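You operate a simulated robot arm through the tools that you are given. There is no shell and no other tool. Be economical: measure what you need, move in short steps, check, and stop when the job is done.

The job below is to be done with a simulated robot arm. You get a single attempt, and the scene is never put back.

## Task
Patch both tears in the large white panel.
Fine: use the LARGE and the MEDIUM patch; roll each patch down and put the roller back.

It is judged by the outcome, as a careful person would: the job done as asked, and still so three seconds after it is handed in. It fails if anything else is knocked over, pushed out of place, dropped, spilled or broken.

## Robot
A 7-joint arm with a fingered hand on a trunk, on a base that drives. Base frame: it is fixed to the floor where the robot stands at the start and does not move with it; the origin is under the middle of the robot, x ahead of it, y to its left, z up; the surface under the hand at the start is at about z = 0.88. Readings come in m, rad, newtons and seconds.
Its first joint turns from -2.897 to 2.897 rad. Payload 3.7 kg.
Tool frame: the origin (TCP) lies between the finger pads and is the grasp point; the fingertips stand 0.025 m ahead of it; z points along the fingers, y is the line along which they close. The gripper opens to 0.088 m. The gripper's body begins 0.029 m behind the TCP. The gripper is a hand of 5 fingers: y runs from the thumb to the fingers, the wrist lies at [-0.013, -0.106, -0.174] in the tool frame, and closing takes about 1.5 s.
Orientation is that of the tool frame in the base frame, as a unit quaternion [w, x, y, z]. With the fingers straight down and the wrist toward the robot, the tool's x, y and z point along [0, 1, 0], [1, 0, 0] and [0, 0, -1] of the base frame.

## Interface
- The arm moves only by the tool apply_moves. Its argument "rows" is one flat list of numbers, 7 for each row, row after row: the finger opening in m, from 0 to 0.088, then the shift along the tool's x, y, z in m, then the turn, a rotation vector about the tool's x, y, z in rad. In form: [grip, tx, ty, tz, ax, ay, az, grip, tx, ty, tz, ax, ay, az, ...]. A call has 1 to 12 rows; each row shifts and turns the commanded pose from where the row before left it, along the tool's axes as they then stand. Rows are played at 5 a second. More than 0.05 m and 0.15 rad between two rows, or a gripper value outside its range, and nothing of the call is played. Where a pose cannot be reached the arm comes as near as it can. A force on the tool above 40 N (or 10 N above the force at the start of the call, whichever is more), or a blocked arm, ends the call early, and 0.2 s more pass. The fingers move at their own pace (about 0.108 m/s each) and stop on an object; they squeeze with about 29 N. The grip force told is the motor's: it shows also when the fingers shut on nothing. Time passes only in rows, and 0.2 s behind the last, so rows that do not move let the fingers close. It gives the time, the measured TCP pose, the force on the tool (base axes), the opening and the grip force at its end, in the units of the frame above (readings bear some noise), with the torque about the TCP (base axes, N m) and any sound that the robot's microphone picked up.
- Cameras (640 x 400 px; columns grow to the right, rows downward): "scene" is now at [0.1864, 0.2374, 1.2842]; the picture's right is [0.16, -0.99, 0.00], its down [-0.61, -0.10, -0.79] and it looks along [0.78, 0.12, -0.61] (base axes); focal length 245 px, centre (320, 200). "wrist" rides on the gripper at [0.059, -0.079, -0.105] in the tool frame; the picture's right is [-0.73, 0.32, -0.61], its down [-0.62, -0.68, 0.38] and it looks along [-0.29, 0.66, 0.70] (tool axes); focal length 234 px, centre (320, 200). There is no depth. A picture from a camera that has moved, and an enlarged one, comes with that camera's place and axes in the base frame and with its lens.
- snapshot(camera): a new picture of that camera. It takes no simulated time.
- drive_base(legs): drives the robot by 1 to 6 legs, each [ahead, left, turn to the left] in m, m and rad, along the robot's own axes; the way and the turn of a leg run together, so that a leg with both is an arc; at most 1.5 m and 3.142 rad a leg. The arm and the cameras ride along, it lands a little off, and it stops where it bumps. It gives what a move gives.
- grasp_type(shape): the hand has 5 fingers and takes this shape, open, in about a second: jaw (thumb against the fingers, like two jaws); tri (thumb and two fingers); tip (a fingertip pinch); poke (one finger out to press); point (the index stretched); flat (the hand flat); cup (the hand cupped); fist (a fist). The gripper value then closes the fingers along that shape, each until it touches; the sizes above hold for jaw. It gives what a move gives, with no picture.
- aim_head(pan, tilt): turns the head with the scene camera to pan (to the left, within 2.094 rad either way) and tilt (down, from -0.506 to 1.204), counted from straight ahead of the robot. It gives what a move gives.
- enlarge(camera, box): a new picture of the part [left, top, right, bottom] of that camera's present view, enlarged. It takes no simulated time.
- finish_job(): hands the job in; it is judged then, once.

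Go step by step. Nothing tells you exact positions but the pictures and the camera data: compare them with the known pose of the tool, close in by small moves and look again before you grip or let go. The budget is 120 turns and 82 pictures, counting those below and the enlarged ones. Unless the task says otherwise, let go and move clear before handing in, and close with one line.

The tools are called after "Call:" by a JSON object that holds its "method" and its "body". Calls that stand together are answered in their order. apply_moves: Moves the arm, as the interface text tells. Its arguments: {"type":"object","properties":{"rows":{"type":"array","items":{"type":"number"}}},"required":["rows"]} The other tools are called the same way: grasp_type (shape) gives the hand a shape; drive_base (legs) drives the base; aim_head (pan, tilt) turns the head that bears the scene camera; snapshot (camera) takes a picture; enlarge (camera, box) takes an enlarged picture of a part of a camera's view; finish_job () hands the job in.

At the start:

```text
time: 0.0
eef_pos: [0.7806, 0.023, 1.1217]
ee_rot: [0.0, 0.707, 0.707, 0.0]
force: [0.3, -0.4, 0.7]
wrist_torque: [0.01, 0.0, -0.04]
opening: 0.0874
finger_force: 0.0
shape: jaw
robot x, y, heading: [0.0034, -0.0013, -0.001]
head pan, tilt: [0.157, 0.661]
```

scene: 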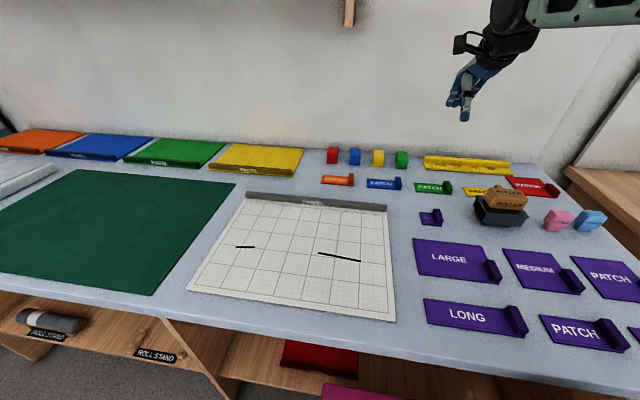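
wrist: 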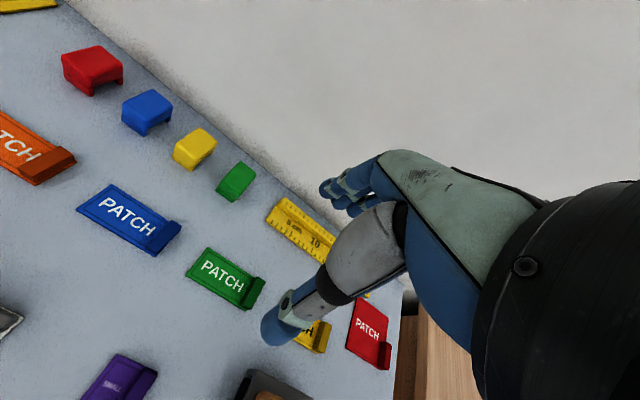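

I see the white panel with two tears, near (0.51, 0.45) and (0.52, 0.25). The purple LARGE patch is near (0.54, 0.01), MEDIUM near (0.55, -0.15), and the roller is in its stand near (0.70, -0.12). I'll look closer before moving.

Call:
{"method": "enlarge", "body": {"camera": "scene", "box": [180, 180, 400, 330]}}

Call:
{"method": "enlarge", "body": {"camera": "scene", "box": [400, 160, 640, 360]}}

```text
2.67 times, centred on (290, 255) of scene
camera zoom: at [0.1864, 0.2374, 1.2842], right [0.16, -0.99, 0.0], down [-0.61, -0.1, -0.79], along [0.78, 0.12, -0.61], focal length 653 px, centre (400, 53)
```

zoom: 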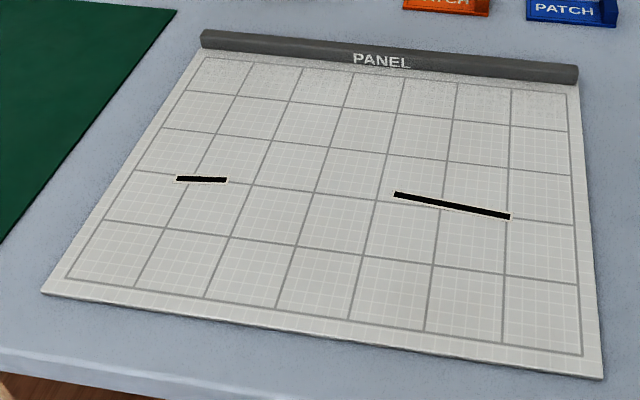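

```text
2.00 times, centred on (520, 260) of scene
camera zoom: at [0.1864, 0.2374, 1.2842], right [0.16, -0.99, 0.0], down [-0.61, -0.1, -0.79], along [0.78, 0.12, -0.61], focal length 490 px, centre (-80, 80)
```

zoom: 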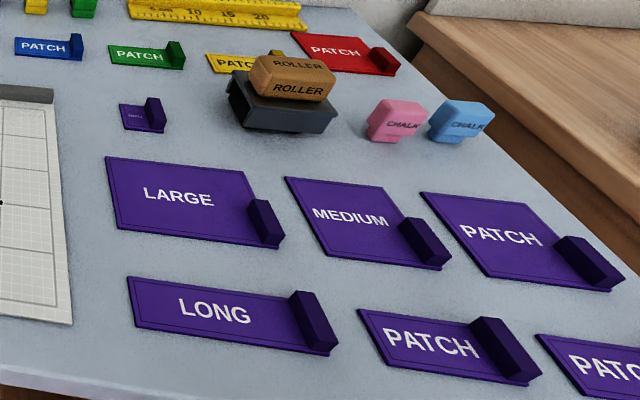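

The tears are about 0.09 m long (right, centre near (0.514, 0.249)) and 0.04 m (left, centre near (0.508, 0.45)). I need the patches' tab geometry next, so I'll turn the head towards them.

Call:
{"method": "aim_head", "body": {"pan": -0.45, "tilt": 0.85}}

Call:
{"method": "snapshot", "body": {"camera": "scene"}}

Call:
{"method": "enlarge", "body": {"camera": "scene", "box": [160, 120, 480, 320]}}

```text
time: 1.0
eef_pos: [0.7803, 0.0225, 1.1228]
ee_rot: [0.0, 0.707, 0.707, 0.001]
force: [0.1, -0.5, -0.6]
wrist_torque: [0.0, 0.0, 0.0]
opening: 0.0878
finger_force: 0.0
shape: jaw
robot x, y, heading: [0.0005, -0.0009, -0.005]
head pan, tilt: [-0.45, 0.85]
```

```text
77 pictures are left
camera scene: at [0.1715, 0.19, 1.2686], right [-0.43, -0.9, 0.0], down [-0.68, 0.33, -0.66], along [0.59, -0.29, -0.75], focal length 245 px, centre (320, 200)
```

scene: 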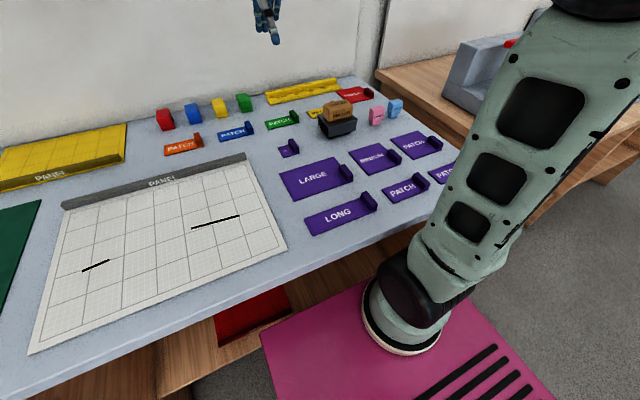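

```text
2.00 times, centred on (320, 220) of scene
camera zoom: at [0.1715, 0.19, 1.2686], right [-0.43, -0.9, 0.0], down [-0.68, 0.33, -0.66], along [0.59, -0.29, -0.75], focal length 490 px, centre (320, 160)
```

zoom: 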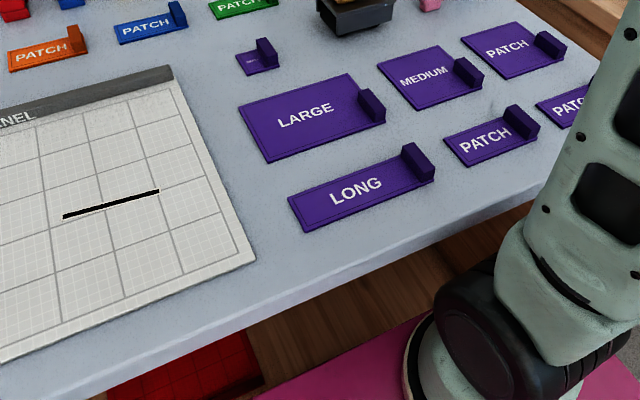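

The tab is an upright block on each patch's right end. I'll bring the hand above the LARGE tab and look with the wrist camera.

Call:
{"method": "apply_moves", "body": {"rows": [0.088, -0.01, -0.041, 0.012, 0, 0, 0, 0.088, -0.01, -0.041, 0.012, 0, 0, 0, 0.088, -0.01, -0.041, 0.012, 0, 0, 0, 0.088, -0.01, -0.041, 0.012, 0, 0, 0, 0.088, -0.01, -0.041, 0.012, 0, 0, 0, 0.088, -0.01, -0.041, 0.012, 0, 0, 0]}}

Call:
{"method": "snapshot", "body": {"camera": "wrist"}}

Call:
{"method": "enlarge", "body": {"camera": "scene", "box": [220, 80, 460, 260]}}

```text
time: 2.4
eef_pos: [0.5327, -0.0386, 1.0492]
ee_rot: [0.0, 0.707, 0.707, 0.001]
force: [-0.3, -0.8, 1.1]
wrist_torque: [0.01, -0.01, -0.02]
opening: 0.0876
finger_force: 0.0
shape: jaw
robot x, y, heading: [0.0008, 0.0023, 0.001]
head pan, tilt: [-0.45, 0.85]
```

```text
75 pictures are left
camera wrist: at [0.4541, 0.0195, 1.1547], right [0.32, -0.73, 0.61], down [-0.68, -0.62, -0.38], along [0.66, -0.29, -0.7], focal length 234 px, centre (320, 200)
```

wrist: 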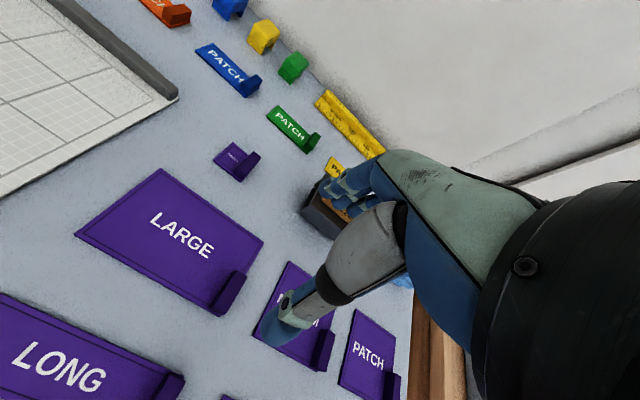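

```text
2.22 times, centred on (340, 170) of scene
camera zoom: at [0.1717, 0.19, 1.2686], right [-0.43, -0.9, 0.0], down [-0.68, 0.33, -0.66], along [0.59, -0.29, -0.75], focal length 544 px, centre (276, 267)
```

zoom: 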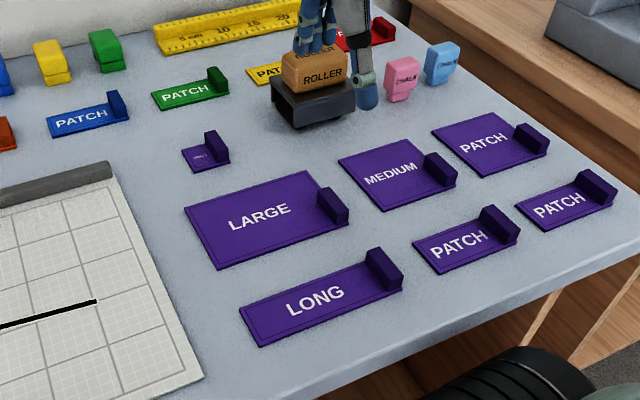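

I need the tab's exact extents, so I'll zoom in on both views.

Call:
{"method": "enlarge", "body": {"camera": "scene", "box": [320, 135, 440, 210]}}

Call:
{"method": "enlarge", "body": {"camera": "wrist", "box": [180, 210, 340, 330]}}

```text
5.33 times, centred on (380, 172) of scene
camera zoom: at [0.1717, 0.19, 1.2686], right [-0.43, -0.9, 0.0], down [-0.68, 0.33, -0.66], along [0.59, -0.29, -0.75], focal length 1306 px, centre (0, 347)
```

zoom: 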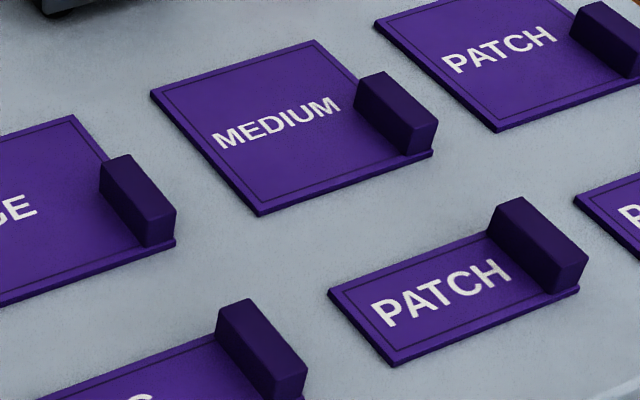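

```text
3.33 times, centred on (260, 270) of wrist
camera zoom: at [0.4541, 0.0195, 1.1547], right [0.32, -0.73, 0.61], down [-0.68, -0.62, -0.38], along [0.66, -0.29, -0.7], focal length 781 px, centre (520, -33)
```

zoom: 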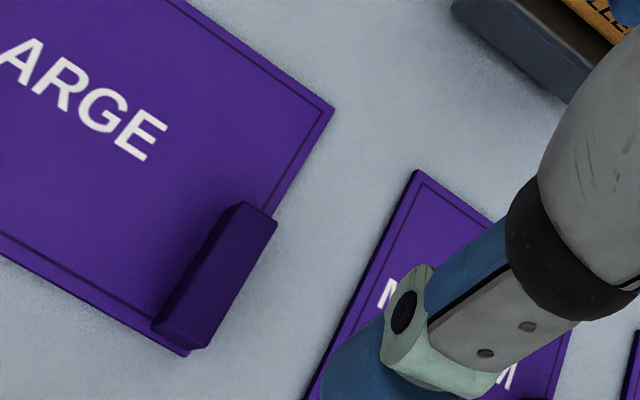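

The LARGE tab spans about x 0.499–0.537 and y -0.050 to -0.036, with its top near z 0.901. The MEDIUM tab spans about x 0.498–0.538 and y -0.182 to -0.168. I'll lower the hand to above the LARGE tab with a partial opening and check alignment.

Call:
{"method": "apply_moves", "body": {"rows": [0.065, -0.0015, -0.005, 0.033, 0, 0, 0, 0.065, -0.0015, -0.005, 0.033, 0, 0, 0, 0.065, -0.0014, -0.0047, 0.033, 0, 0, 0, 0.065, 0, 0, 0, 0, 0, 0]}}

Call:
{"method": "snapshot", "body": {"camera": "wrist"}}

Call:
{"method": "enlarge", "body": {"camera": "scene", "box": [260, 90, 460, 230]}}

```text
time: 3.4
eef_pos: [0.5193, -0.0439, 0.9503]
ee_rot: [0.0, 0.707, 0.707, 0.0]
force: [0.2, -0.2, 0.9]
wrist_torque: [0.01, 0.01, 0.02]
opening: 0.0654
finger_force: 0.1
shape: jaw
robot x, y, heading: [0.0003, -0.0035, 0.0]
head pan, tilt: [-0.45, 0.85]
```

```text
71 pictures are left
camera wrist: at [0.4403, 0.0155, 1.0565], right [0.32, -0.73, 0.61], down [-0.68, -0.62, -0.38], along [0.66, -0.29, -0.7], focal length 234 px, centre (320, 200)
```

wrist: 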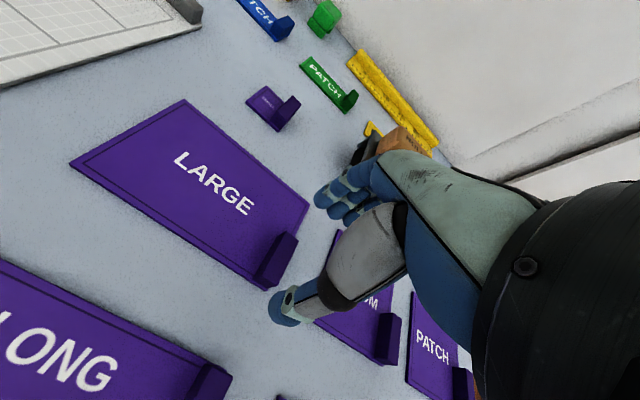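

```text
2.86 times, centred on (360, 160) of scene
camera zoom: at [0.1714, 0.1899, 1.2686], right [-0.44, -0.9, 0.0], down [-0.68, 0.33, -0.66], along [0.59, -0.29, -0.75], focal length 700 px, centre (206, 314)
```

zoom: 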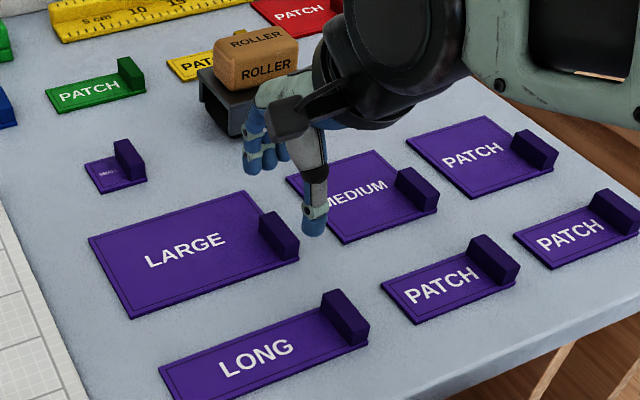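

The fingers form a row across tool x, so it is better to close them along base y, across the tab's thin side. I'll rise a little and yaw the hand by +90° so the thumb sits outside the tab and the fingers on the patch side.

Call:
{"method": "apply_moves", "body": {"rows": [0.065, 0, 0, -0.03, 0, 0, 0, 0.065, 0, 0, 0, 0, 0, -0.1428, 0.065, 0, 0, 0, 0, 0, -0.1428, 0.065, 0, 0, 0, 0, 0, -0.1428, 0.065, 0, 0, 0, 0, 0, -0.1428, 0.065, 0, 0, 0, 0, 0, -0.1428, 0.065, 0, 0, 0, 0, 0, -0.1428, 0.065, 0, 0, 0, 0, 0, -0.1428, 0.065, 0, 0, 0, 0, 0, -0.1428, 0.065, 0, 0, 0, 0, 0, -0.1428, 0.065, 0, 0, 0, 0, 0, -0.1428, 0.065, 0, 0, 0, 0, 0, -0.1428]}}

Call:
{"method": "snapshot", "body": {"camera": "wrist"}}

Call:
{"method": "enlarge", "body": {"camera": "scene", "box": [260, 90, 460, 230]}}

```text
time: 6.0
eef_pos: [0.5189, -0.0431, 0.9808]
ee_rot: [0.0, -0.001, 1.0, 0.0]
force: [-0.8, 0.4, 0.3]
wrist_torque: [0.02, 0.02, 0.01]
opening: 0.0651
finger_force: 0.1
shape: jaw
robot x, y, heading: [-0.0028, -0.0018, -0.003]
head pan, tilt: [-0.45, 0.85]
```

```text
69 pictures are left
camera wrist: at [0.4614, -0.122, 1.0866], right [0.73, 0.32, 0.61], down [0.62, -0.68, -0.38], along [0.29, 0.66, -0.7], focal length 234 px, centre (320, 200)
```

wrist: 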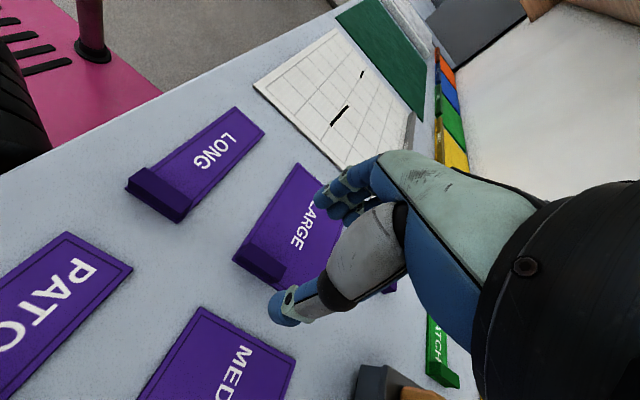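

```text
2.86 times, centred on (360, 160) of scene
camera zoom: at [0.1714, 0.1899, 1.2686], right [-0.44, -0.9, 0.0], down [-0.68, 0.33, -0.66], along [0.59, -0.29, -0.75], focal length 700 px, centre (206, 314)
```

zoom: 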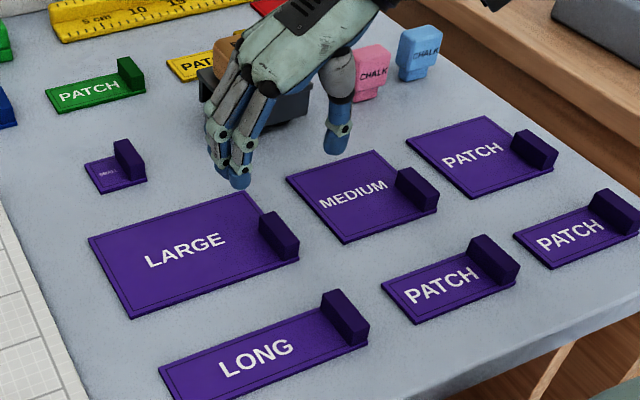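

Tool alignment looks right. I'm descending over the tab with the opening at 0.05 and checking just above contact.

Call:
{"method": "apply_moves", "body": {"rows": [0.05, 0, 0, 0.025, 0, 0, 0, 0.05, 0, 0, 0.025, 0, 0, 0, 0.05, 0, 0, 0.008, 0, 0, 0]}}

Call:
{"method": "enlarge", "body": {"camera": "wrist", "box": [160, 130, 400, 330]}}

Call:
{"method": "enlarge", "body": {"camera": "scene", "box": [280, 110, 400, 210]}}

```text
time: 6.8
eef_pos: [0.5193, -0.0416, 0.9236]
ee_rot: [0.0, 0.001, 1.0, 0.001]
force: [-0.2, -0.5, 0.7]
wrist_torque: [0.0, 0.01, 0.0]
opening: 0.0503
finger_force: 0.1
shape: jaw
robot x, y, heading: [-0.0006, -0.0026, 0.0]
head pan, tilt: [-0.45, 0.85]
```

```text
2.00 times, centred on (280, 230) of wrist
camera zoom: at [0.4612, -0.1207, 1.0288], right [0.73, 0.32, 0.61], down [0.62, -0.68, -0.38], along [0.29, 0.66, -0.7], focal length 468 px, centre (400, 140)
```

zoom: 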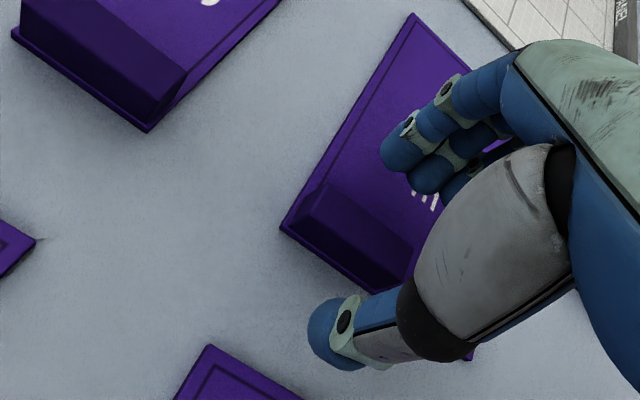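

```text
4.00 times, centred on (340, 160) of scene
camera zoom: at [0.1715, 0.1899, 1.2686], right [-0.44, -0.9, 0.0], down [-0.68, 0.33, -0.66], along [0.59, -0.29, -0.75], focal length 979 px, centre (240, 360)
```

zoom: 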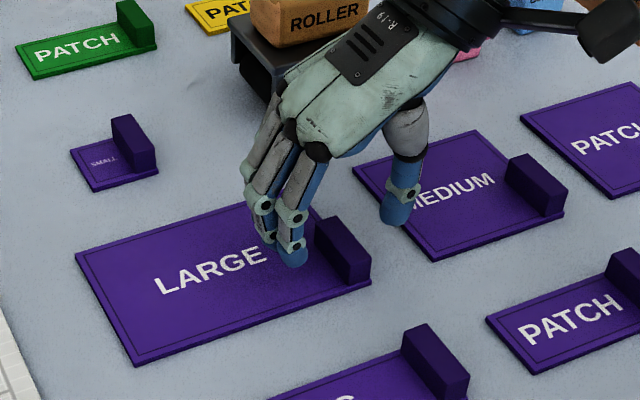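

The fingers straddle the tab. I'm lowering to fingertip height just above the patch and closing.

Call:
{"method": "apply_moves", "body": {"rows": [0.05, 0, -0.001, 0.006, 0, 0, 0, 0.05, 0, 0, 0.006, 0, 0, 0]}}

Call:
{"method": "apply_moves", "body": {"rows": [0, 0, 0, 0, 0, 0, 0, 0, 0, 0, 0, 0, 0, 0, 0, 0, 0, 0, 0, 0, 0, 0, 0, 0, 0, 0, 0, 0, 0, 0, 0, 0, 0, 0, 0, 0, 0, 0, 0, 0, 0, 0]}}

Call:
{"method": "enlarge", "body": {"camera": "scene", "box": [280, 110, 400, 210]}}

```text
time: 7.4
eef_pos: [0.5203, -0.0436, 0.9124]
ee_rot: [0.0, 0.0, 1.0, 0.0]
force: [-0.5, 0.3, 0.0]
wrist_torque: [0.01, 0.0, 0.01]
opening: 0.0505
finger_force: 0.0
shape: jaw
robot x, y, heading: [-0.0021, 0.0003, -0.001]
head pan, tilt: [-0.45, 0.85]
```

```text
time: 8.8
eef_pos: [0.5207, -0.0437, 0.912]
ee_rot: [0.0, 0.0, 1.0, 0.0]
force: [0.2, 0.2, -0.2]
wrist_torque: [0.03, 0.0, 0.04]
opening: 0.0092
finger_force: 29.3
shape: jaw
robot x, y, heading: [-0.0005, 0.0021, -0.001]
head pan, tilt: [-0.45, 0.85]
```

```text
4.00 times, centred on (340, 160) of scene
camera zoom: at [0.1714, 0.1899, 1.2686], right [-0.44, -0.9, 0.0], down [-0.68, 0.33, -0.66], along [0.59, -0.29, -0.75], focal length 979 px, centre (240, 360)
```

zoom: 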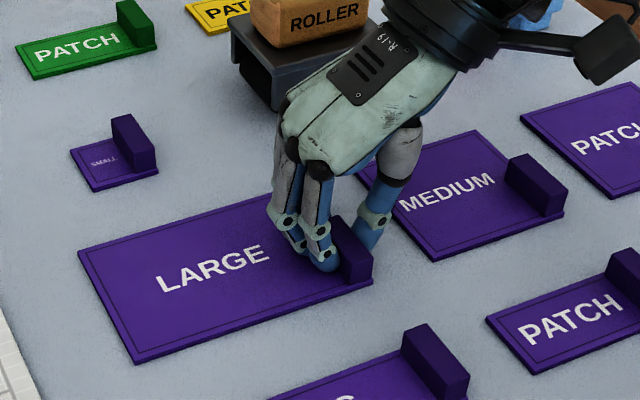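

The fingers stopped on the tab at a 0.009 m opening with about 29 N. I'll lift gently and check.

Call:
{"method": "apply_moves", "body": {"rows": [0, 0, 0, -0.015, 0, 0, 0, 0, 0, 0, -0.02, 0, 0, 0, 0, 0, 0, -0.03, 0, 0, 0, 0, 0, 0, -0.03, 0, 0, 0]}}

Call:
{"method": "snapshot", "body": {"camera": "scene"}}

Call:
{"method": "snapshot", "body": {"camera": "wrist"}}

```text
time: 9.8
eef_pos: [0.5205, -0.0427, 1.0056]
ee_rot: [0.0, 0.0, 1.0, 0.0]
force: [-0.9, 0.1, 0.8]
wrist_torque: [0.02, 0.0, -0.01]
opening: 0.0092
finger_force: 28.9
shape: jaw
robot x, y, heading: [0.0027, 0.0004, -0.001]
head pan, tilt: [-0.45, 0.85]
```

```text
64 pictures are left
camera scene: at [0.1715, 0.1899, 1.2686], right [-0.44, -0.9, 0.0], down [-0.68, 0.33, -0.66], along [0.59, -0.29, -0.75], focal length 245 px, centre (320, 200)
```

scene: 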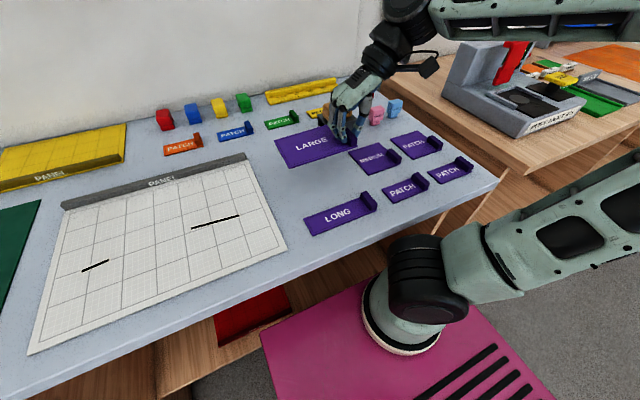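

```text
63 pictures are left
camera wrist: at [0.4618, -0.1217, 1.1105], right [0.73, 0.32, 0.61], down [0.62, -0.68, -0.38], along [0.29, 0.66, -0.7], focal length 234 px, centre (320, 200)
```

wrist: 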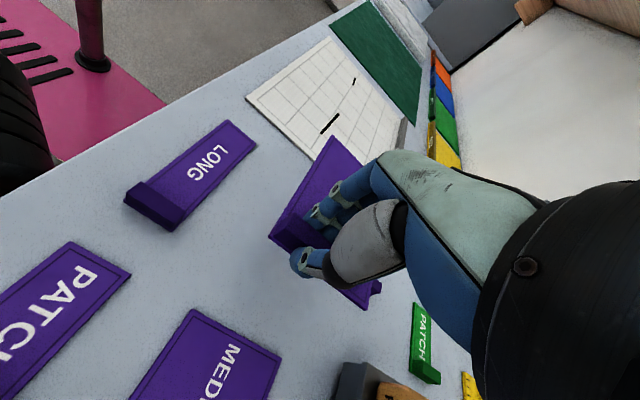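

The LARGE patch is held level. I'll carry it over the right tear, aiming the TCP at about (0.490, 0.179), and look again before lowering.

Call:
{"method": "apply_moves", "body": {"rows": [0, 0.005, 0.037, 0, 0, 0, 0, 0, 0.005, 0.037, 0, 0, 0, 0, 0, 0.005, 0.037, 0, 0, 0, 0, 0, 0.005, 0.037, 0, 0, 0, 0, 0, 0.005, 0.037, 0, 0, 0, 0, 0, 0.005, 0.0367, 0, 0, 0, 0, 0, 0, 0, 0.03, 0, 0, 0, 0, 0, 0, 0.03, 0, 0, 0]}}

Call:
{"method": "aim_head", "body": {"pan": 0.1, "tilt": 0.85}}

Call:
{"method": "snapshot", "body": {"camera": "scene"}}

Call:
{"method": "snapshot", "body": {"camera": "wrist"}}

```text
time: 11.6
eef_pos: [0.488, 0.1805, 0.9462]
ee_rot: [0.0, 0.001, 1.0, 0.0]
force: [0.7, 0.2, 0.2]
wrist_torque: [-0.02, 0.04, -0.02]
opening: 0.009
finger_force: 28.8
shape: jaw
robot x, y, heading: [0.0011, -0.0009, 0.0]
head pan, tilt: [-0.45, 0.85]
```

```text
time: 12.6
eef_pos: [0.4883, 0.1797, 0.9464]
ee_rot: [0.0, 0.0, 1.0, 0.0]
force: [-0.3, 0.7, 0.5]
wrist_torque: [-0.05, -0.01, -0.03]
opening: 0.0092
finger_force: 28.5
shape: jaw
robot x, y, heading: [-0.0049, -0.0031, -0.002]
head pan, tilt: [0.099, 0.85]
```

```text
62 pictures are left
camera scene: at [0.1789, 0.2317, 1.2686], right [0.1, -1.0, 0.0], down [-0.75, -0.07, -0.66], along [0.66, 0.07, -0.75], focal length 245 px, centre (320, 200)
```

scene: 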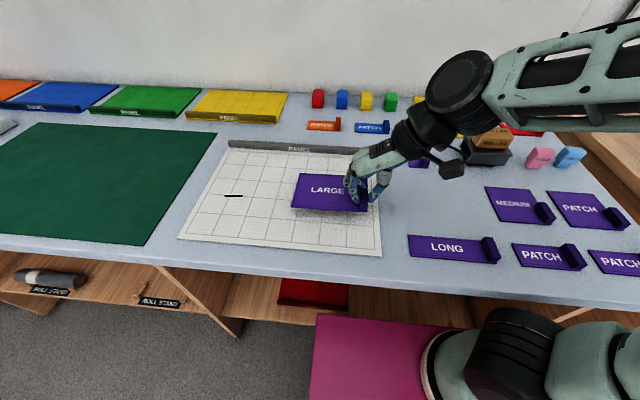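

```text
61 pictures are left
camera wrist: at [0.4297, 0.1012, 1.052], right [0.73, 0.32, 0.61], down [0.62, -0.68, -0.38], along [0.29, 0.66, -0.7], focal length 234 px, centre (320, 200)
```

wrist: 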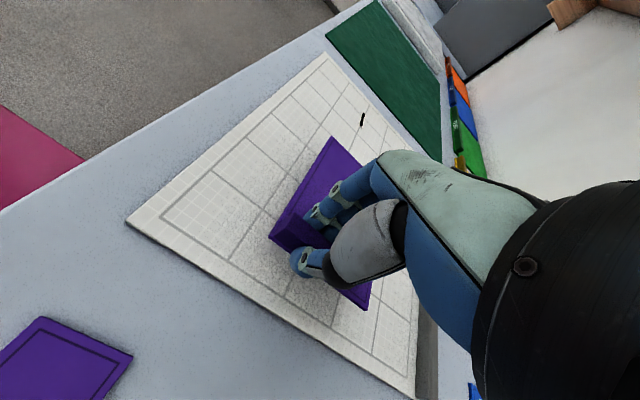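

The patch hovers over the right tear. I'll zoom once to verify its offset before setting it down.

Call:
{"method": "enlarge", "body": {"camera": "scene", "box": [200, 130, 400, 260]}}

```text
3.08 times, centred on (300, 195) of scene
camera zoom: at [0.1789, 0.2317, 1.2686], right [0.1, -1.0, 0.0], down [-0.75, -0.07, -0.66], along [0.66, 0.07, -0.75], focal length 753 px, centre (382, 215)
```

zoom: 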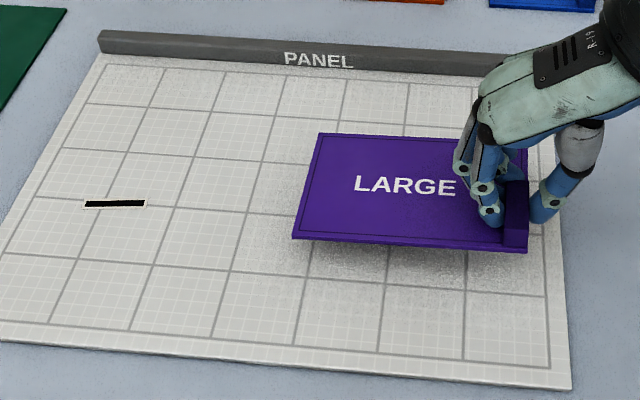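

The patch spans roughly y 0.173–0.316 and x 0.463–0.557, so it covers the tear (y 0.204–0.294, x 0.510–0.518). I'll nudge it +0.004 in y and lower to contact.

Call:
{"method": "apply_moves", "body": {"rows": [0, -0.002, 0.004, 0.01, 0, 0, 0, 0, 0, 0, 0.01, 0, 0, 0, 0, 0, 0, 0.005, 0, 0, 0, 0, 0, 0, 0.004, 0, 0, 0, 0, 0, 0, 0.002, 0, 0, 0, 0, 0, 0, 0, 0, 0, 0]}}

Call:
{"method": "enlarge", "body": {"camera": "scene", "box": [200, 130, 400, 260]}}

```text
time: 14.0
eef_pos: [0.4919, 0.1826, 0.9157]
ee_rot: [-0.002, 0.0, 1.0, 0.0]
force: [0.1, -1.0, 8.1]
wrist_torque: [0.09, -0.06, 0.05]
opening: 0.0095
finger_force: 28.3
shape: jaw
robot x, y, heading: [0.0004, 0.0026, -0.001]
head pan, tilt: [0.099, 0.85]
```

```text
3.08 times, centred on (300, 195) of scene
camera zoom: at [0.1787, 0.2317, 1.2686], right [0.1, -1.0, 0.0], down [-0.75, -0.07, -0.66], along [0.66, 0.07, -0.75], focal length 753 px, centre (382, 215)
```

zoom: 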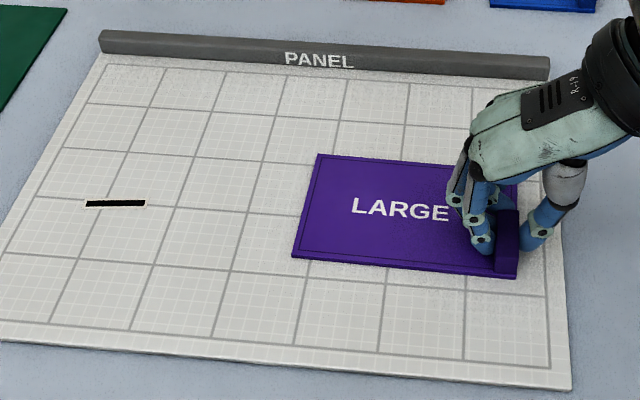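

Contact is 8 N and the patch lies flat over the tear. I'll release and lift straight up.

Call:
{"method": "apply_moves", "body": {"rows": [0.02, 0, 0, 0, 0, 0, 0, 0.045, 0, 0, 0, 0, 0, 0, 0.045, 0, 0, 0, 0, 0, 0, 0.045, 0, 0, -0.015, 0, 0, 0, 0.045, 0, 0, -0.03, 0, 0, 0, 0.045, 0, 0, -0.04, 0, 0, 0]}}

Call:
{"method": "enlarge", "body": {"camera": "scene", "box": [200, 130, 400, 260]}}

```text
time: 15.4
eef_pos: [0.4912, 0.1816, 1.0027]
ee_rot: [0.0, 0.0, 1.0, 0.0]
force: [-0.3, 0.0, -0.2]
wrist_torque: [-0.02, -0.03, 0.0]
opening: 0.0445
finger_force: 0.0
shape: jaw
robot x, y, heading: [-0.0019, -0.0063, 0.0]
head pan, tilt: [0.099, 0.85]
```

```text
3.08 times, centred on (300, 195) of scene
camera zoom: at [0.1789, 0.2318, 1.2686], right [0.1, -0.99, 0.0], down [-0.75, -0.07, -0.66], along [0.66, 0.07, -0.75], focal length 753 px, centre (382, 215)
```

zoom: 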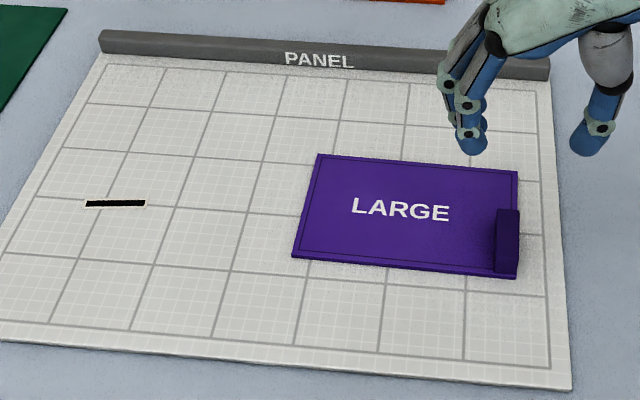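

The LARGE patch covers the right tear with margin on all sides. Next I'll fetch MEDIUM the same way, moving above its tab near (0.519, -0.175).

Call:
{"method": "apply_moves", "body": {"rows": [0.05, -0.0031, -0.0396, 0, 0, 0, 0, 0.05, -0.0031, -0.0396, 0, 0, 0, 0, 0.05, -0.0031, -0.0396, 0, 0, 0, 0, 0.05, -0.0031, -0.0396, 0, 0, 0, 0, 0.05, -0.0031, -0.0396, 0, 0, 0, 0, 0.05, -0.0031, -0.0396, 0, 0, 0, 0, 0.05, -0.0031, -0.0396, 0, 0, 0, 0, 0.05, -0.0031, -0.0396, 0, 0, 0, 0, 0.05, -0.0031, -0.0396, 0, 0, 0, 0, 0.05, 0, 0, 0.04, 0, 0, 0, 0.05, 0, 0, 0.036, 0, 0, 0]}}

Call:
{"method": "aim_head", "body": {"pan": -0.45, "tilt": 0.85}}

Call:
{"method": "enlarge", "body": {"camera": "scene", "box": [320, 90, 480, 210]}}

Call:
{"method": "enlarge", "body": {"camera": "wrist", "box": [160, 130, 400, 330]}}

```text
time: 17.8
eef_pos: [0.5173, -0.1724, 0.9272]
ee_rot: [0.0, 0.0, 1.0, -0.001]
force: [0.9, 0.8, 0.4]
wrist_torque: [0.02, 0.0, -0.02]
opening: 0.0495
finger_force: 0.1
shape: jaw
robot x, y, heading: [0.0009, 0.0015, -0.004]
head pan, tilt: [0.099, 0.85]
```

```text
time: 18.7
eef_pos: [0.518, -0.1728, 0.9259]
ee_rot: [0.0, 0.0, 1.0, 0.0]
force: [-0.5, -0.1, -0.3]
wrist_torque: [0.0, -0.01, -0.04]
opening: 0.0498
finger_force: 0.0
shape: jaw
robot x, y, heading: [-0.0018, 0.0035, -0.0]
head pan, tilt: [-0.45, 0.85]
```

```text
3.33 times, centred on (400, 150) of scene
camera zoom: at [0.1715, 0.19, 1.2686], right [-0.43, -0.9, 0.0], down [-0.68, 0.33, -0.66], along [0.59, -0.29, -0.75], focal length 816 px, centre (53, 367)
```

zoom: 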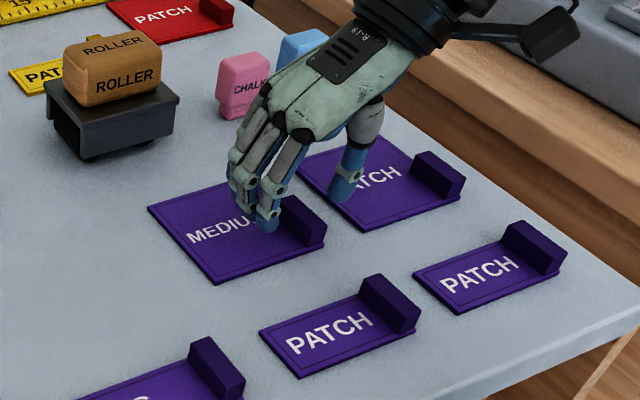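

```text
2.00 times, centred on (280, 230) of wrist
camera zoom: at [0.4588, -0.252, 1.0314], right [0.73, 0.32, 0.61], down [0.62, -0.68, -0.38], along [0.29, 0.66, -0.7], focal length 468 px, centre (400, 140)
```

zoom: 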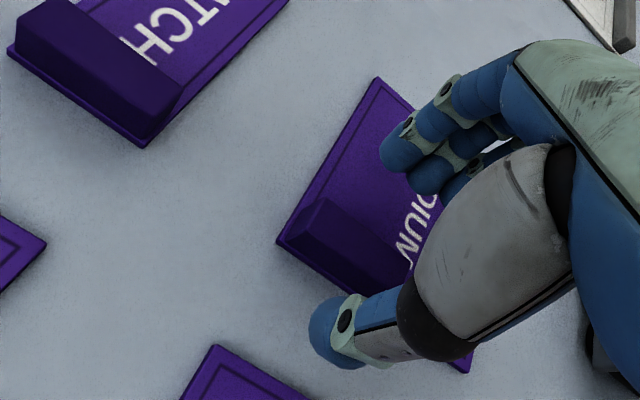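

The tab sits slightly further in -y than the hand, so I'll shift -0.007, lower and close.

Call:
{"method": "apply_moves", "body": {"rows": [0.05, 0, -0.007, 0, 0, 0, 0, 0.05, 0, 0, 0.007, 0, 0, 0, 0.05, 0, 0, 0.007, 0, 0, 0]}}

Call:
{"method": "enlarge", "body": {"camera": "wrist", "box": [160, 130, 400, 330]}}

Call:
{"method": "enlarge", "body": {"camera": "scene", "box": [340, 110, 440, 190]}}

```text
time: 19.5
eef_pos: [0.5199, -0.1813, 0.911]
ee_rot: [0.0, -0.001, 1.0, 0.0]
force: [-0.7, 0.0, -0.1]
wrist_torque: [0.01, 0.0, -0.02]
opening: 0.0495
finger_force: 0.1
shape: jaw
robot x, y, heading: [0.0018, 0.0016, -0.001]
head pan, tilt: [-0.45, 0.85]
```

```text
2.00 times, centred on (280, 230) of wrist
camera zoom: at [0.4603, -0.2605, 1.0161], right [0.73, 0.32, 0.61], down [0.62, -0.68, -0.38], along [0.29, 0.66, -0.7], focal length 468 px, centre (400, 140)
```

zoom: 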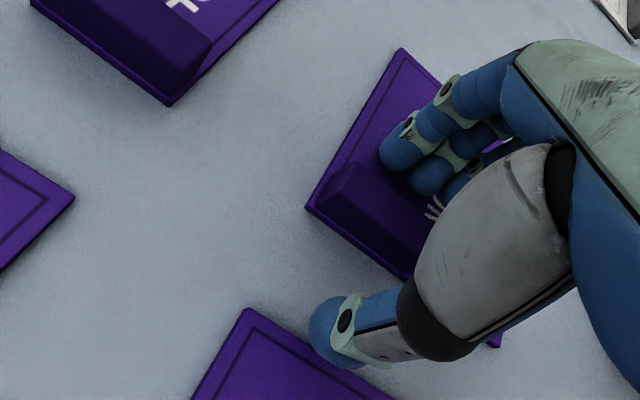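

```text
5.00 times, centred on (390, 150) of scene
camera zoom: at [0.1715, 0.1899, 1.2686], right [-0.44, -0.9, 0.0], down [-0.68, 0.33, -0.66], along [0.59, -0.29, -0.75], focal length 1224 px, centre (-30, 450)
```

zoom: 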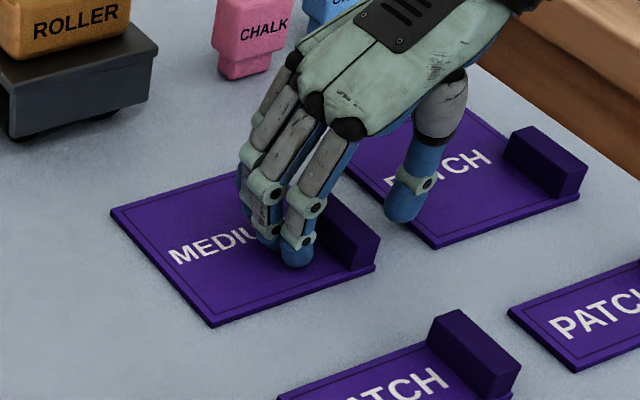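

The thumb is near the neighbouring patch's edge, so I'll shift +0.004 and close.

Call:
{"method": "apply_moves", "body": {"rows": [0.05, 0, 0.004, -0.001, 0, 0, 0, 0, 0, 0, 0, 0, 0, 0, 0, 0, 0, 0, 0, 0, 0, 0, 0, 0, 0, 0, 0, 0, 0, 0, 0, 0, 0, 0, 0, 0, 0, 0, 0, 0, 0, 0, 0, 0, 0, 0, 0, 0, 0]}}

Call:
{"method": "enlarge", "body": {"camera": "scene", "box": [340, 110, 440, 190]}}

```text
time: 21.1
eef_pos: [0.5199, -0.177, 0.913]
ee_rot: [0.0, 0.0, 1.0, 0.0]
force: [0.0, -0.2, 0.3]
wrist_torque: [0.01, -0.01, 0.03]
opening: 0.0089
finger_force: 29.1
shape: jaw
robot x, y, heading: [0.0004, -0.0004, -0.004]
head pan, tilt: [-0.45, 0.85]
```

```text
5.00 times, centred on (390, 150) of scene
camera zoom: at [0.1714, 0.1899, 1.2686], right [-0.44, -0.9, 0.0], down [-0.68, 0.33, -0.66], along [0.59, -0.29, -0.75], focal length 1224 px, centre (-30, 450)
```

zoom: 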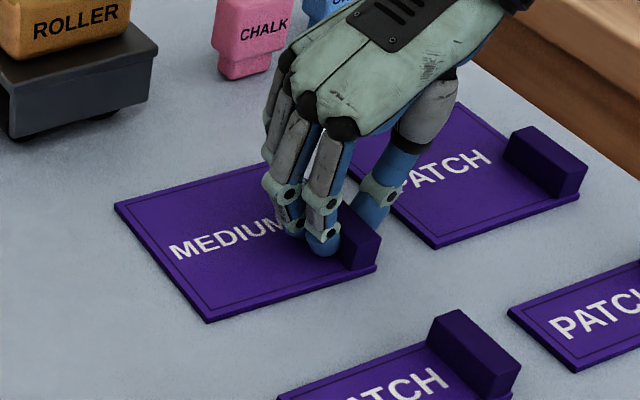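

MEDIUM is gripped. I'll lift it and carry it toward the left tear, aiming the TCP at about (0.4845, 0.407).

Call:
{"method": "apply_moves", "body": {"rows": [0, 0, 0, -0.02, 0, 0, 0, 0, 0, 0, -0.035, 0, 0, 0, 0, 0, 0, -0.035, 0, 0, 0, 0, 0.0027, 0.045, 0, 0, 0, 0, 0, 0.0027, 0.045, 0, 0, 0, 0, 0, 0.0027, 0.045, 0, 0, 0, 0, 0, 0.0027, 0.045, 0, 0, 0, 0, 0, 0.0027, 0.045, 0, 0, 0, 0, 0, 0.0027, 0.045, 0, 0, 0, 0]}}

Call:
{"method": "apply_moves", "body": {"rows": [0, 0.0027, 0.045, 0, 0, 0, 0, 0, 0.0027, 0.045, 0, 0, 0, 0, 0, 0.0027, 0.045, 0, 0, 0, 0, 0, 0.0027, 0.045, 0, 0, 0, 0, 0, 0.0027, 0.045, 0, 0, 0, 0, 0, 0.0027, 0.045, 0, 0, 0, 0, 0, 0.003, 0.044, 0, 0, 0, 0, 0, 0, 0, 0.03, 0, 0, 0, 0, 0, 0, 0.025, 0, 0, 0]}}

Call:
{"method": "aim_head", "body": {"pan": 0.25, "tilt": 0.85}}

Call:
{"method": "enlarge", "body": {"camera": "scene", "box": [200, 100, 440, 260]}}

```text
time: 23.1
eef_pos: [0.5045, 0.0921, 1.0004]
ee_rot: [0.0, 0.001, 1.0, 0.0]
force: [-0.6, 0.1, 0.5]
wrist_torque: [-0.01, -0.03, 0.01]
opening: 0.0089
finger_force: 28.8
shape: jaw
robot x, y, heading: [-0.0004, 0.0007, 0.002]
head pan, tilt: [-0.45, 0.85]
```

```text
time: 25.1
eef_pos: [0.4857, 0.4064, 0.9468]
ee_rot: [0.0, 0.001, 1.0, 0.0]
force: [0.5, -0.4, -0.4]
wrist_torque: [-0.03, -0.04, 0.0]
opening: 0.0091
finger_force: 28.8
shape: jaw
robot x, y, heading: [0.004, 0.0014, -0.004]
head pan, tilt: [-0.45, 0.85]
```

```text
time: 26.2
eef_pos: [0.4859, 0.4058, 0.9471]
ee_rot: [0.0, 0.0, 1.0, 0.0]
force: [-0.7, 0.7, 0.1]
wrist_torque: [0.05, 0.01, -0.03]
opening: 0.0086
finger_force: 28.6
shape: jaw
robot x, y, heading: [-0.0013, 0.0048, -0.002]
head pan, tilt: [0.25, 0.85]
```

```text
2.50 times, centred on (320, 180) of scene
camera zoom: at [0.1769, 0.2433, 1.2686], right [0.25, -0.97, 0.0], down [-0.73, -0.18, -0.66], along [0.64, 0.16, -0.75], focal length 612 px, centre (320, 250)
```

zoom: 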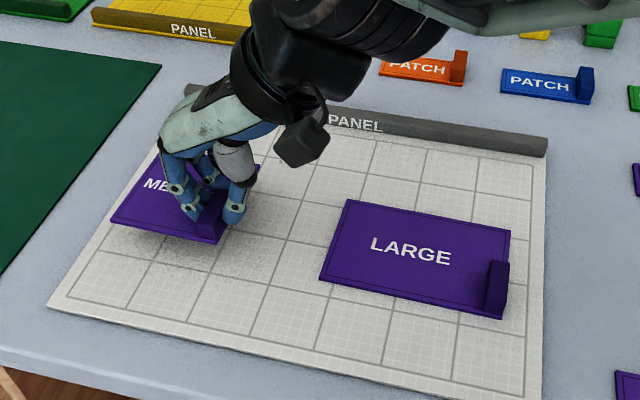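

The patch spans about y 0.397–0.488 and x 0.463–0.556 over the tear (y 0.429–0.469), which is good. I'm lowering to contact.

Call:
{"method": "apply_moves", "body": {"rows": [0, 0, 0.003, 0.01, 0, 0, 0, 0, 0, 0, 0.01, 0, 0, 0, 0, 0, 0, 0.006, 0, 0, 0, 0, 0, 0, 0.004, 0, 0, 0, 0, 0, 0, 0.002, 0, 0, 0, 0, 0, 0, 0, 0, 0, 0]}}

Call:
{"method": "enlarge", "body": {"camera": "scene", "box": [200, 100, 440, 260]}}

```text
time: 27.6
eef_pos: [0.4845, 0.4108, 0.9172]
ee_rot: [0.001, 0.0, 1.0, 0.001]
force: [0.0, -1.0, 12.1]
wrist_torque: [0.1, 0.03, 0.01]
opening: 0.009
finger_force: 29.4
shape: jaw
robot x, y, heading: [0.0013, -0.0009, -0.005]
head pan, tilt: [0.25, 0.85]
```

```text
2.50 times, centred on (320, 180) of scene
camera zoom: at [0.1766, 0.2431, 1.2687], right [0.25, -0.97, 0.0], down [-0.73, -0.19, -0.66], along [0.64, 0.16, -0.75], focal length 612 px, centre (320, 250)
```

zoom: 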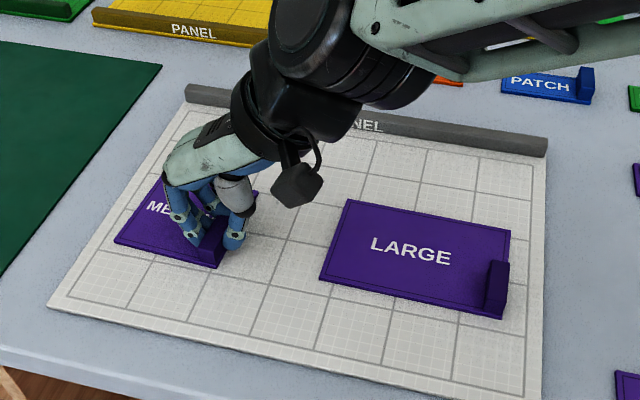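

In contact at 12 N and lying flat. I'll release, lift, and check.

Call:
{"method": "apply_moves", "body": {"rows": [0.02, 0, 0, 0, 0, 0, 0, 0.045, 0, 0, 0, 0, 0, 0, 0.045, 0, 0, 0, 0, 0, 0, 0.045, 0, 0, -0.015, 0, 0, 0, 0.045, 0, 0, -0.03, 0, 0, 0, 0.045, 0, 0, -0.045, 0, 0, 0, 0.045, 0, -0.045, -0.02, 0, 0, 0, 0.06, 0, -0.045, -0.02, 0, 0, 0, 0.06, -0.01, -0.045, -0.015, 0, 0, 0, 0.06, -0.01, -0.045, 0, 0, 0, 0]}}

Call:
{"method": "snapshot", "body": {"camera": "scene"}}

```text
time: 29.8
eef_pos: [0.5055, 0.2309, 1.0567]
ee_rot: [0.0, 0.0, 1.0, 0.001]
force: [0.2, 0.2, -0.8]
wrist_torque: [0.0, -0.01, -0.01]
opening: 0.0596
finger_force: 0.1
shape: jaw
robot x, y, heading: [0.0003, -0.0015, 0.0]
head pan, tilt: [0.25, 0.85]
```

```text
50 pictures are left
camera scene: at [0.1768, 0.2435, 1.2686], right [0.25, -0.97, 0.0], down [-0.73, -0.19, -0.66], along [0.64, 0.16, -0.75], focal length 245 px, centre (320, 200)
```

scene: 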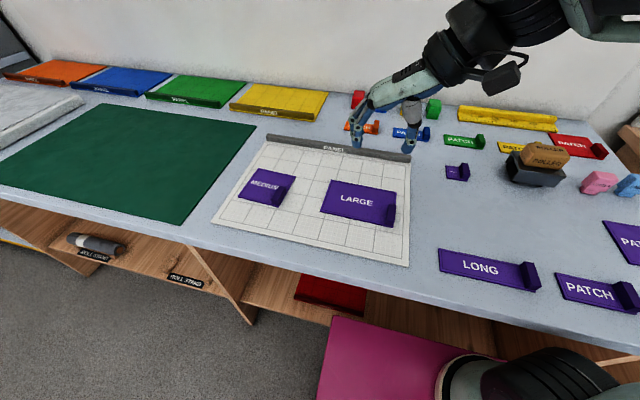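

Both patches are down. Next is the roller, so I'll look at it closely.

Call:
{"method": "aim_head", "body": {"pan": -0.4, "tilt": 0.7}}

Call:
{"method": "snapshot", "body": {"camera": "scene"}}

Call:
{"method": "enlarge", "body": {"camera": "scene", "box": [290, 110, 410, 200]}}

```text
time: 30.8
eef_pos: [0.5057, 0.23, 1.0565]
ee_rot: [0.0, 0.0, 1.0, 0.0]
force: [0.4, -0.1, 0.1]
wrist_torque: [0.03, 0.0, 0.0]
opening: 0.0596
finger_force: 0.0
shape: jaw
robot x, y, heading: [0.0025, -0.0001, -0.001]
head pan, tilt: [-0.4, 0.7]
```

```text
49 pictures are left
camera scene: at [0.1793, 0.191, 1.2809], right [-0.39, -0.92, 0.0], down [-0.59, 0.25, -0.76], along [0.7, -0.3, -0.64], focal length 245 px, centre (320, 200)
```

scene: 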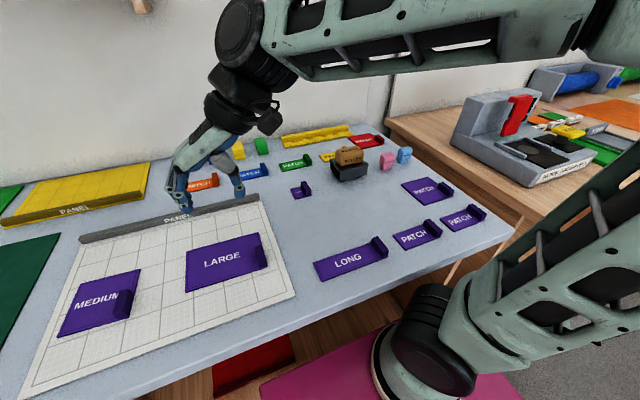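

```text
4.44 times, centred on (350, 155) of scene
camera zoom: at [0.1793, 0.191, 1.2809], right [-0.39, -0.92, 0.0], down [-0.59, 0.25, -0.76], along [0.7, -0.3, -0.64], focal length 1088 px, centre (187, 400)
```

zoom: 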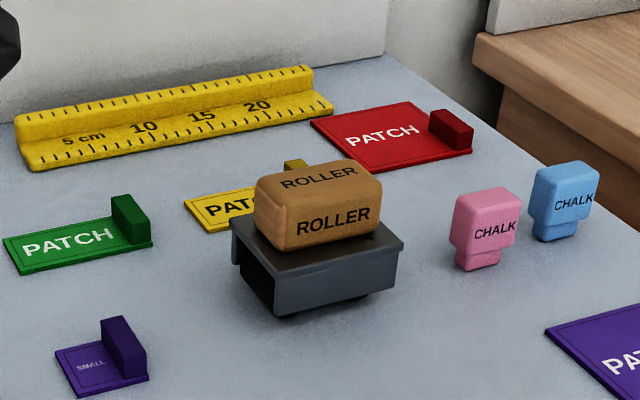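

The roller is a brown handle on a dark housing with the roll underneath, its axis along y. I put its centre near (0.699, -0.117), with the handle about 0.028 m thick in x and its top near z 0.948. I'll yaw the hand back and move over it.

Call:
{"method": "apply_moves", "body": {"rows": [0.06, 0, 0, 0, 0, 0, 0.1428, 0.06, 0, 0, 0, 0, 0, 0.1428, 0.06, 0, 0, 0, 0, 0, 0.1428, 0.06, 0, 0, 0, 0, 0, 0.1428, 0.06, 0, 0, 0, 0, 0, 0.1428, 0.06, 0, 0, 0, 0, 0, 0.1428, 0.06, 0, 0, 0, 0, 0, 0.1428, 0.06, 0, 0, 0, 0, 0, 0.1428, 0.06, 0, 0, 0, 0, 0, 0.1428, 0.06, 0, 0, 0, 0, 0, 0.1428, 0.06, 0, 0, 0, 0, 0, 0.1428]}}

Call:
{"method": "apply_moves", "body": {"rows": [0.06, -0.0386, 0.0215, 0, 0, 0, 0, 0.06, -0.0386, 0.0215, 0, 0, 0, 0, 0.06, -0.0386, 0.0215, 0, 0, 0, 0, 0.06, -0.0386, 0.0215, 0, 0, 0, 0, 0.06, -0.0386, 0.0215, 0, 0, 0, 0, 0.06, -0.0386, 0.0215, 0, 0, 0, 0, 0.06, -0.0386, 0.0215, 0, 0, 0, 0, 0.06, -0.0386, 0.0215, 0, 0, 0, 0, 0.06, -0.0386, 0.0215, 0, 0, 0, 0, 0.06, 0, 0, 0.04, 0, 0, 0]}}

Call:
{"method": "enlarge", "body": {"camera": "scene", "box": [290, 100, 410, 200]}}

Call:
{"method": "snapshot", "body": {"camera": "wrist"}}

```text
time: 33.2
eef_pos: [0.5041, 0.2283, 1.0589]
ee_rot: [0.0, 0.709, 0.705, 0.0]
force: [0.1, -1.2, 1.0]
wrist_torque: [-0.01, 0.02, -0.04]
opening: 0.0599
finger_force: 0.1
shape: jaw
robot x, y, heading: [0.0037, -0.0004, -0.003]
head pan, tilt: [-0.4, 0.7]
```

```text
time: 35.4
eef_pos: [0.6982, -0.1149, 1.0185]
ee_rot: [0.0, 0.708, 0.707, 0.0]
force: [-0.2, -0.9, 0.2]
wrist_torque: [-0.01, 0.02, 0.01]
opening: 0.0596
finger_force: 0.1
shape: jaw
robot x, y, heading: [-0.0019, -0.0054, 0.002]
head pan, tilt: [-0.4, 0.7]
```

```text
4.00 times, centred on (350, 150) of scene
camera zoom: at [0.1792, 0.1909, 1.2809], right [-0.39, -0.92, 0.0], down [-0.59, 0.25, -0.76], along [0.7, -0.3, -0.64], focal length 979 px, centre (200, 400)
```

zoom: 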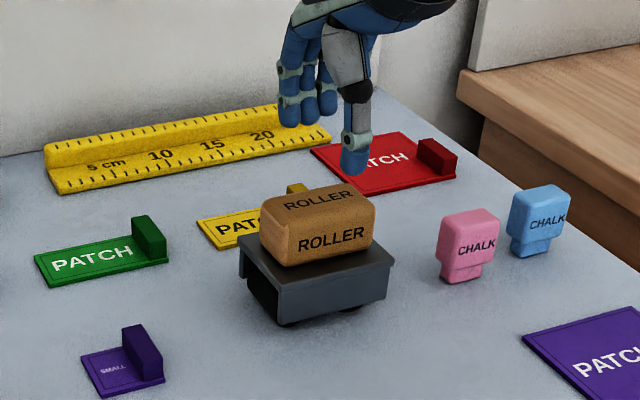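

```text
46 pictures are left
camera wrist: at [0.6191, -0.0564, 1.1238], right [0.32, -0.73, 0.61], down [-0.68, -0.62, -0.38], along [0.66, -0.29, -0.7], focal length 234 px, centre (320, 200)
```

wrist: 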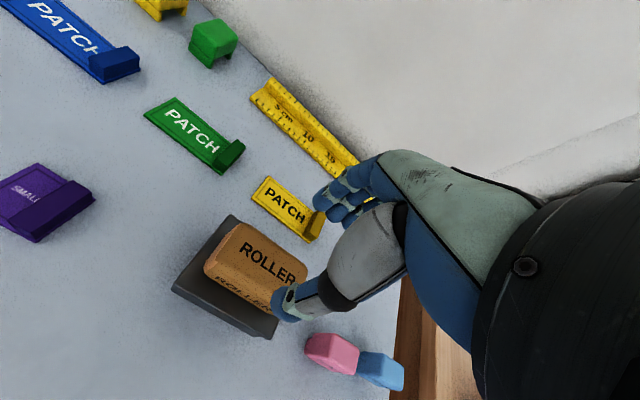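

The hand is centred over the handle. I'll open wider and descend part-way, then check.

Call:
{"method": "apply_moves", "body": {"rows": [0.075, 0, -0.002, 0, 0, 0, 0, 0.075, 0, 0, 0.02, 0, 0, 0, 0.075, 0, 0, 0.02, 0, 0, 0]}}

Call:
{"method": "enlarge", "body": {"camera": "wrist", "box": [160, 150, 400, 350]}}

Call:
{"method": "enlarge", "body": {"camera": "scene", "box": [300, 110, 400, 190]}}

```text
time: 36.2
eef_pos: [0.6982, -0.1165, 0.9785]
ee_rot: [0.0, 0.707, 0.707, 0.0]
force: [0.0, -0.3, -0.4]
wrist_torque: [0.01, 0.03, 0.0]
opening: 0.075
finger_force: 0.0
shape: jaw
robot x, y, heading: [0.0004, -0.0042, -0.003]
head pan, tilt: [-0.4, 0.7]
```

```text
2.00 times, centred on (280, 250) of wrist
camera zoom: at [0.6184, -0.058, 1.083], right [0.32, -0.73, 0.61], down [-0.68, -0.62, -0.38], along [0.66, -0.29, -0.7], focal length 468 px, centre (400, 100)
```

zoom: 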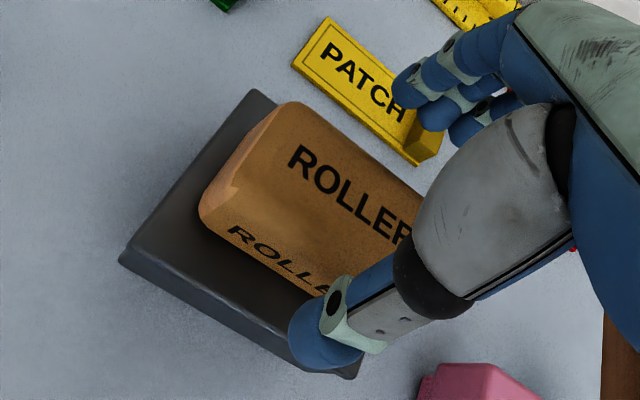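

```text
5.00 times, centred on (350, 150) of scene
camera zoom: at [0.1793, 0.1909, 1.2809], right [-0.39, -0.92, 0.0], down [-0.59, 0.25, -0.76], along [0.7, -0.3, -0.64], focal length 1224 px, centre (170, 450)
```

zoom: 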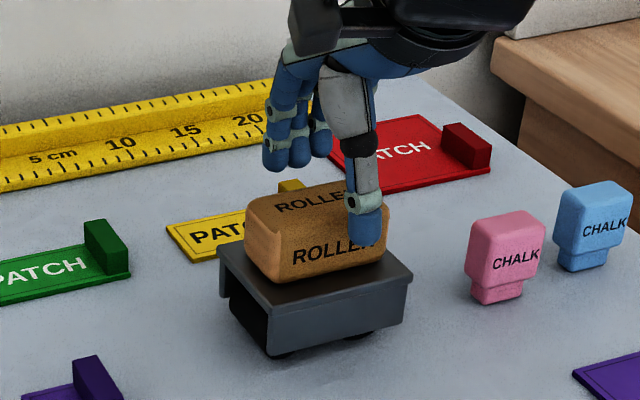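

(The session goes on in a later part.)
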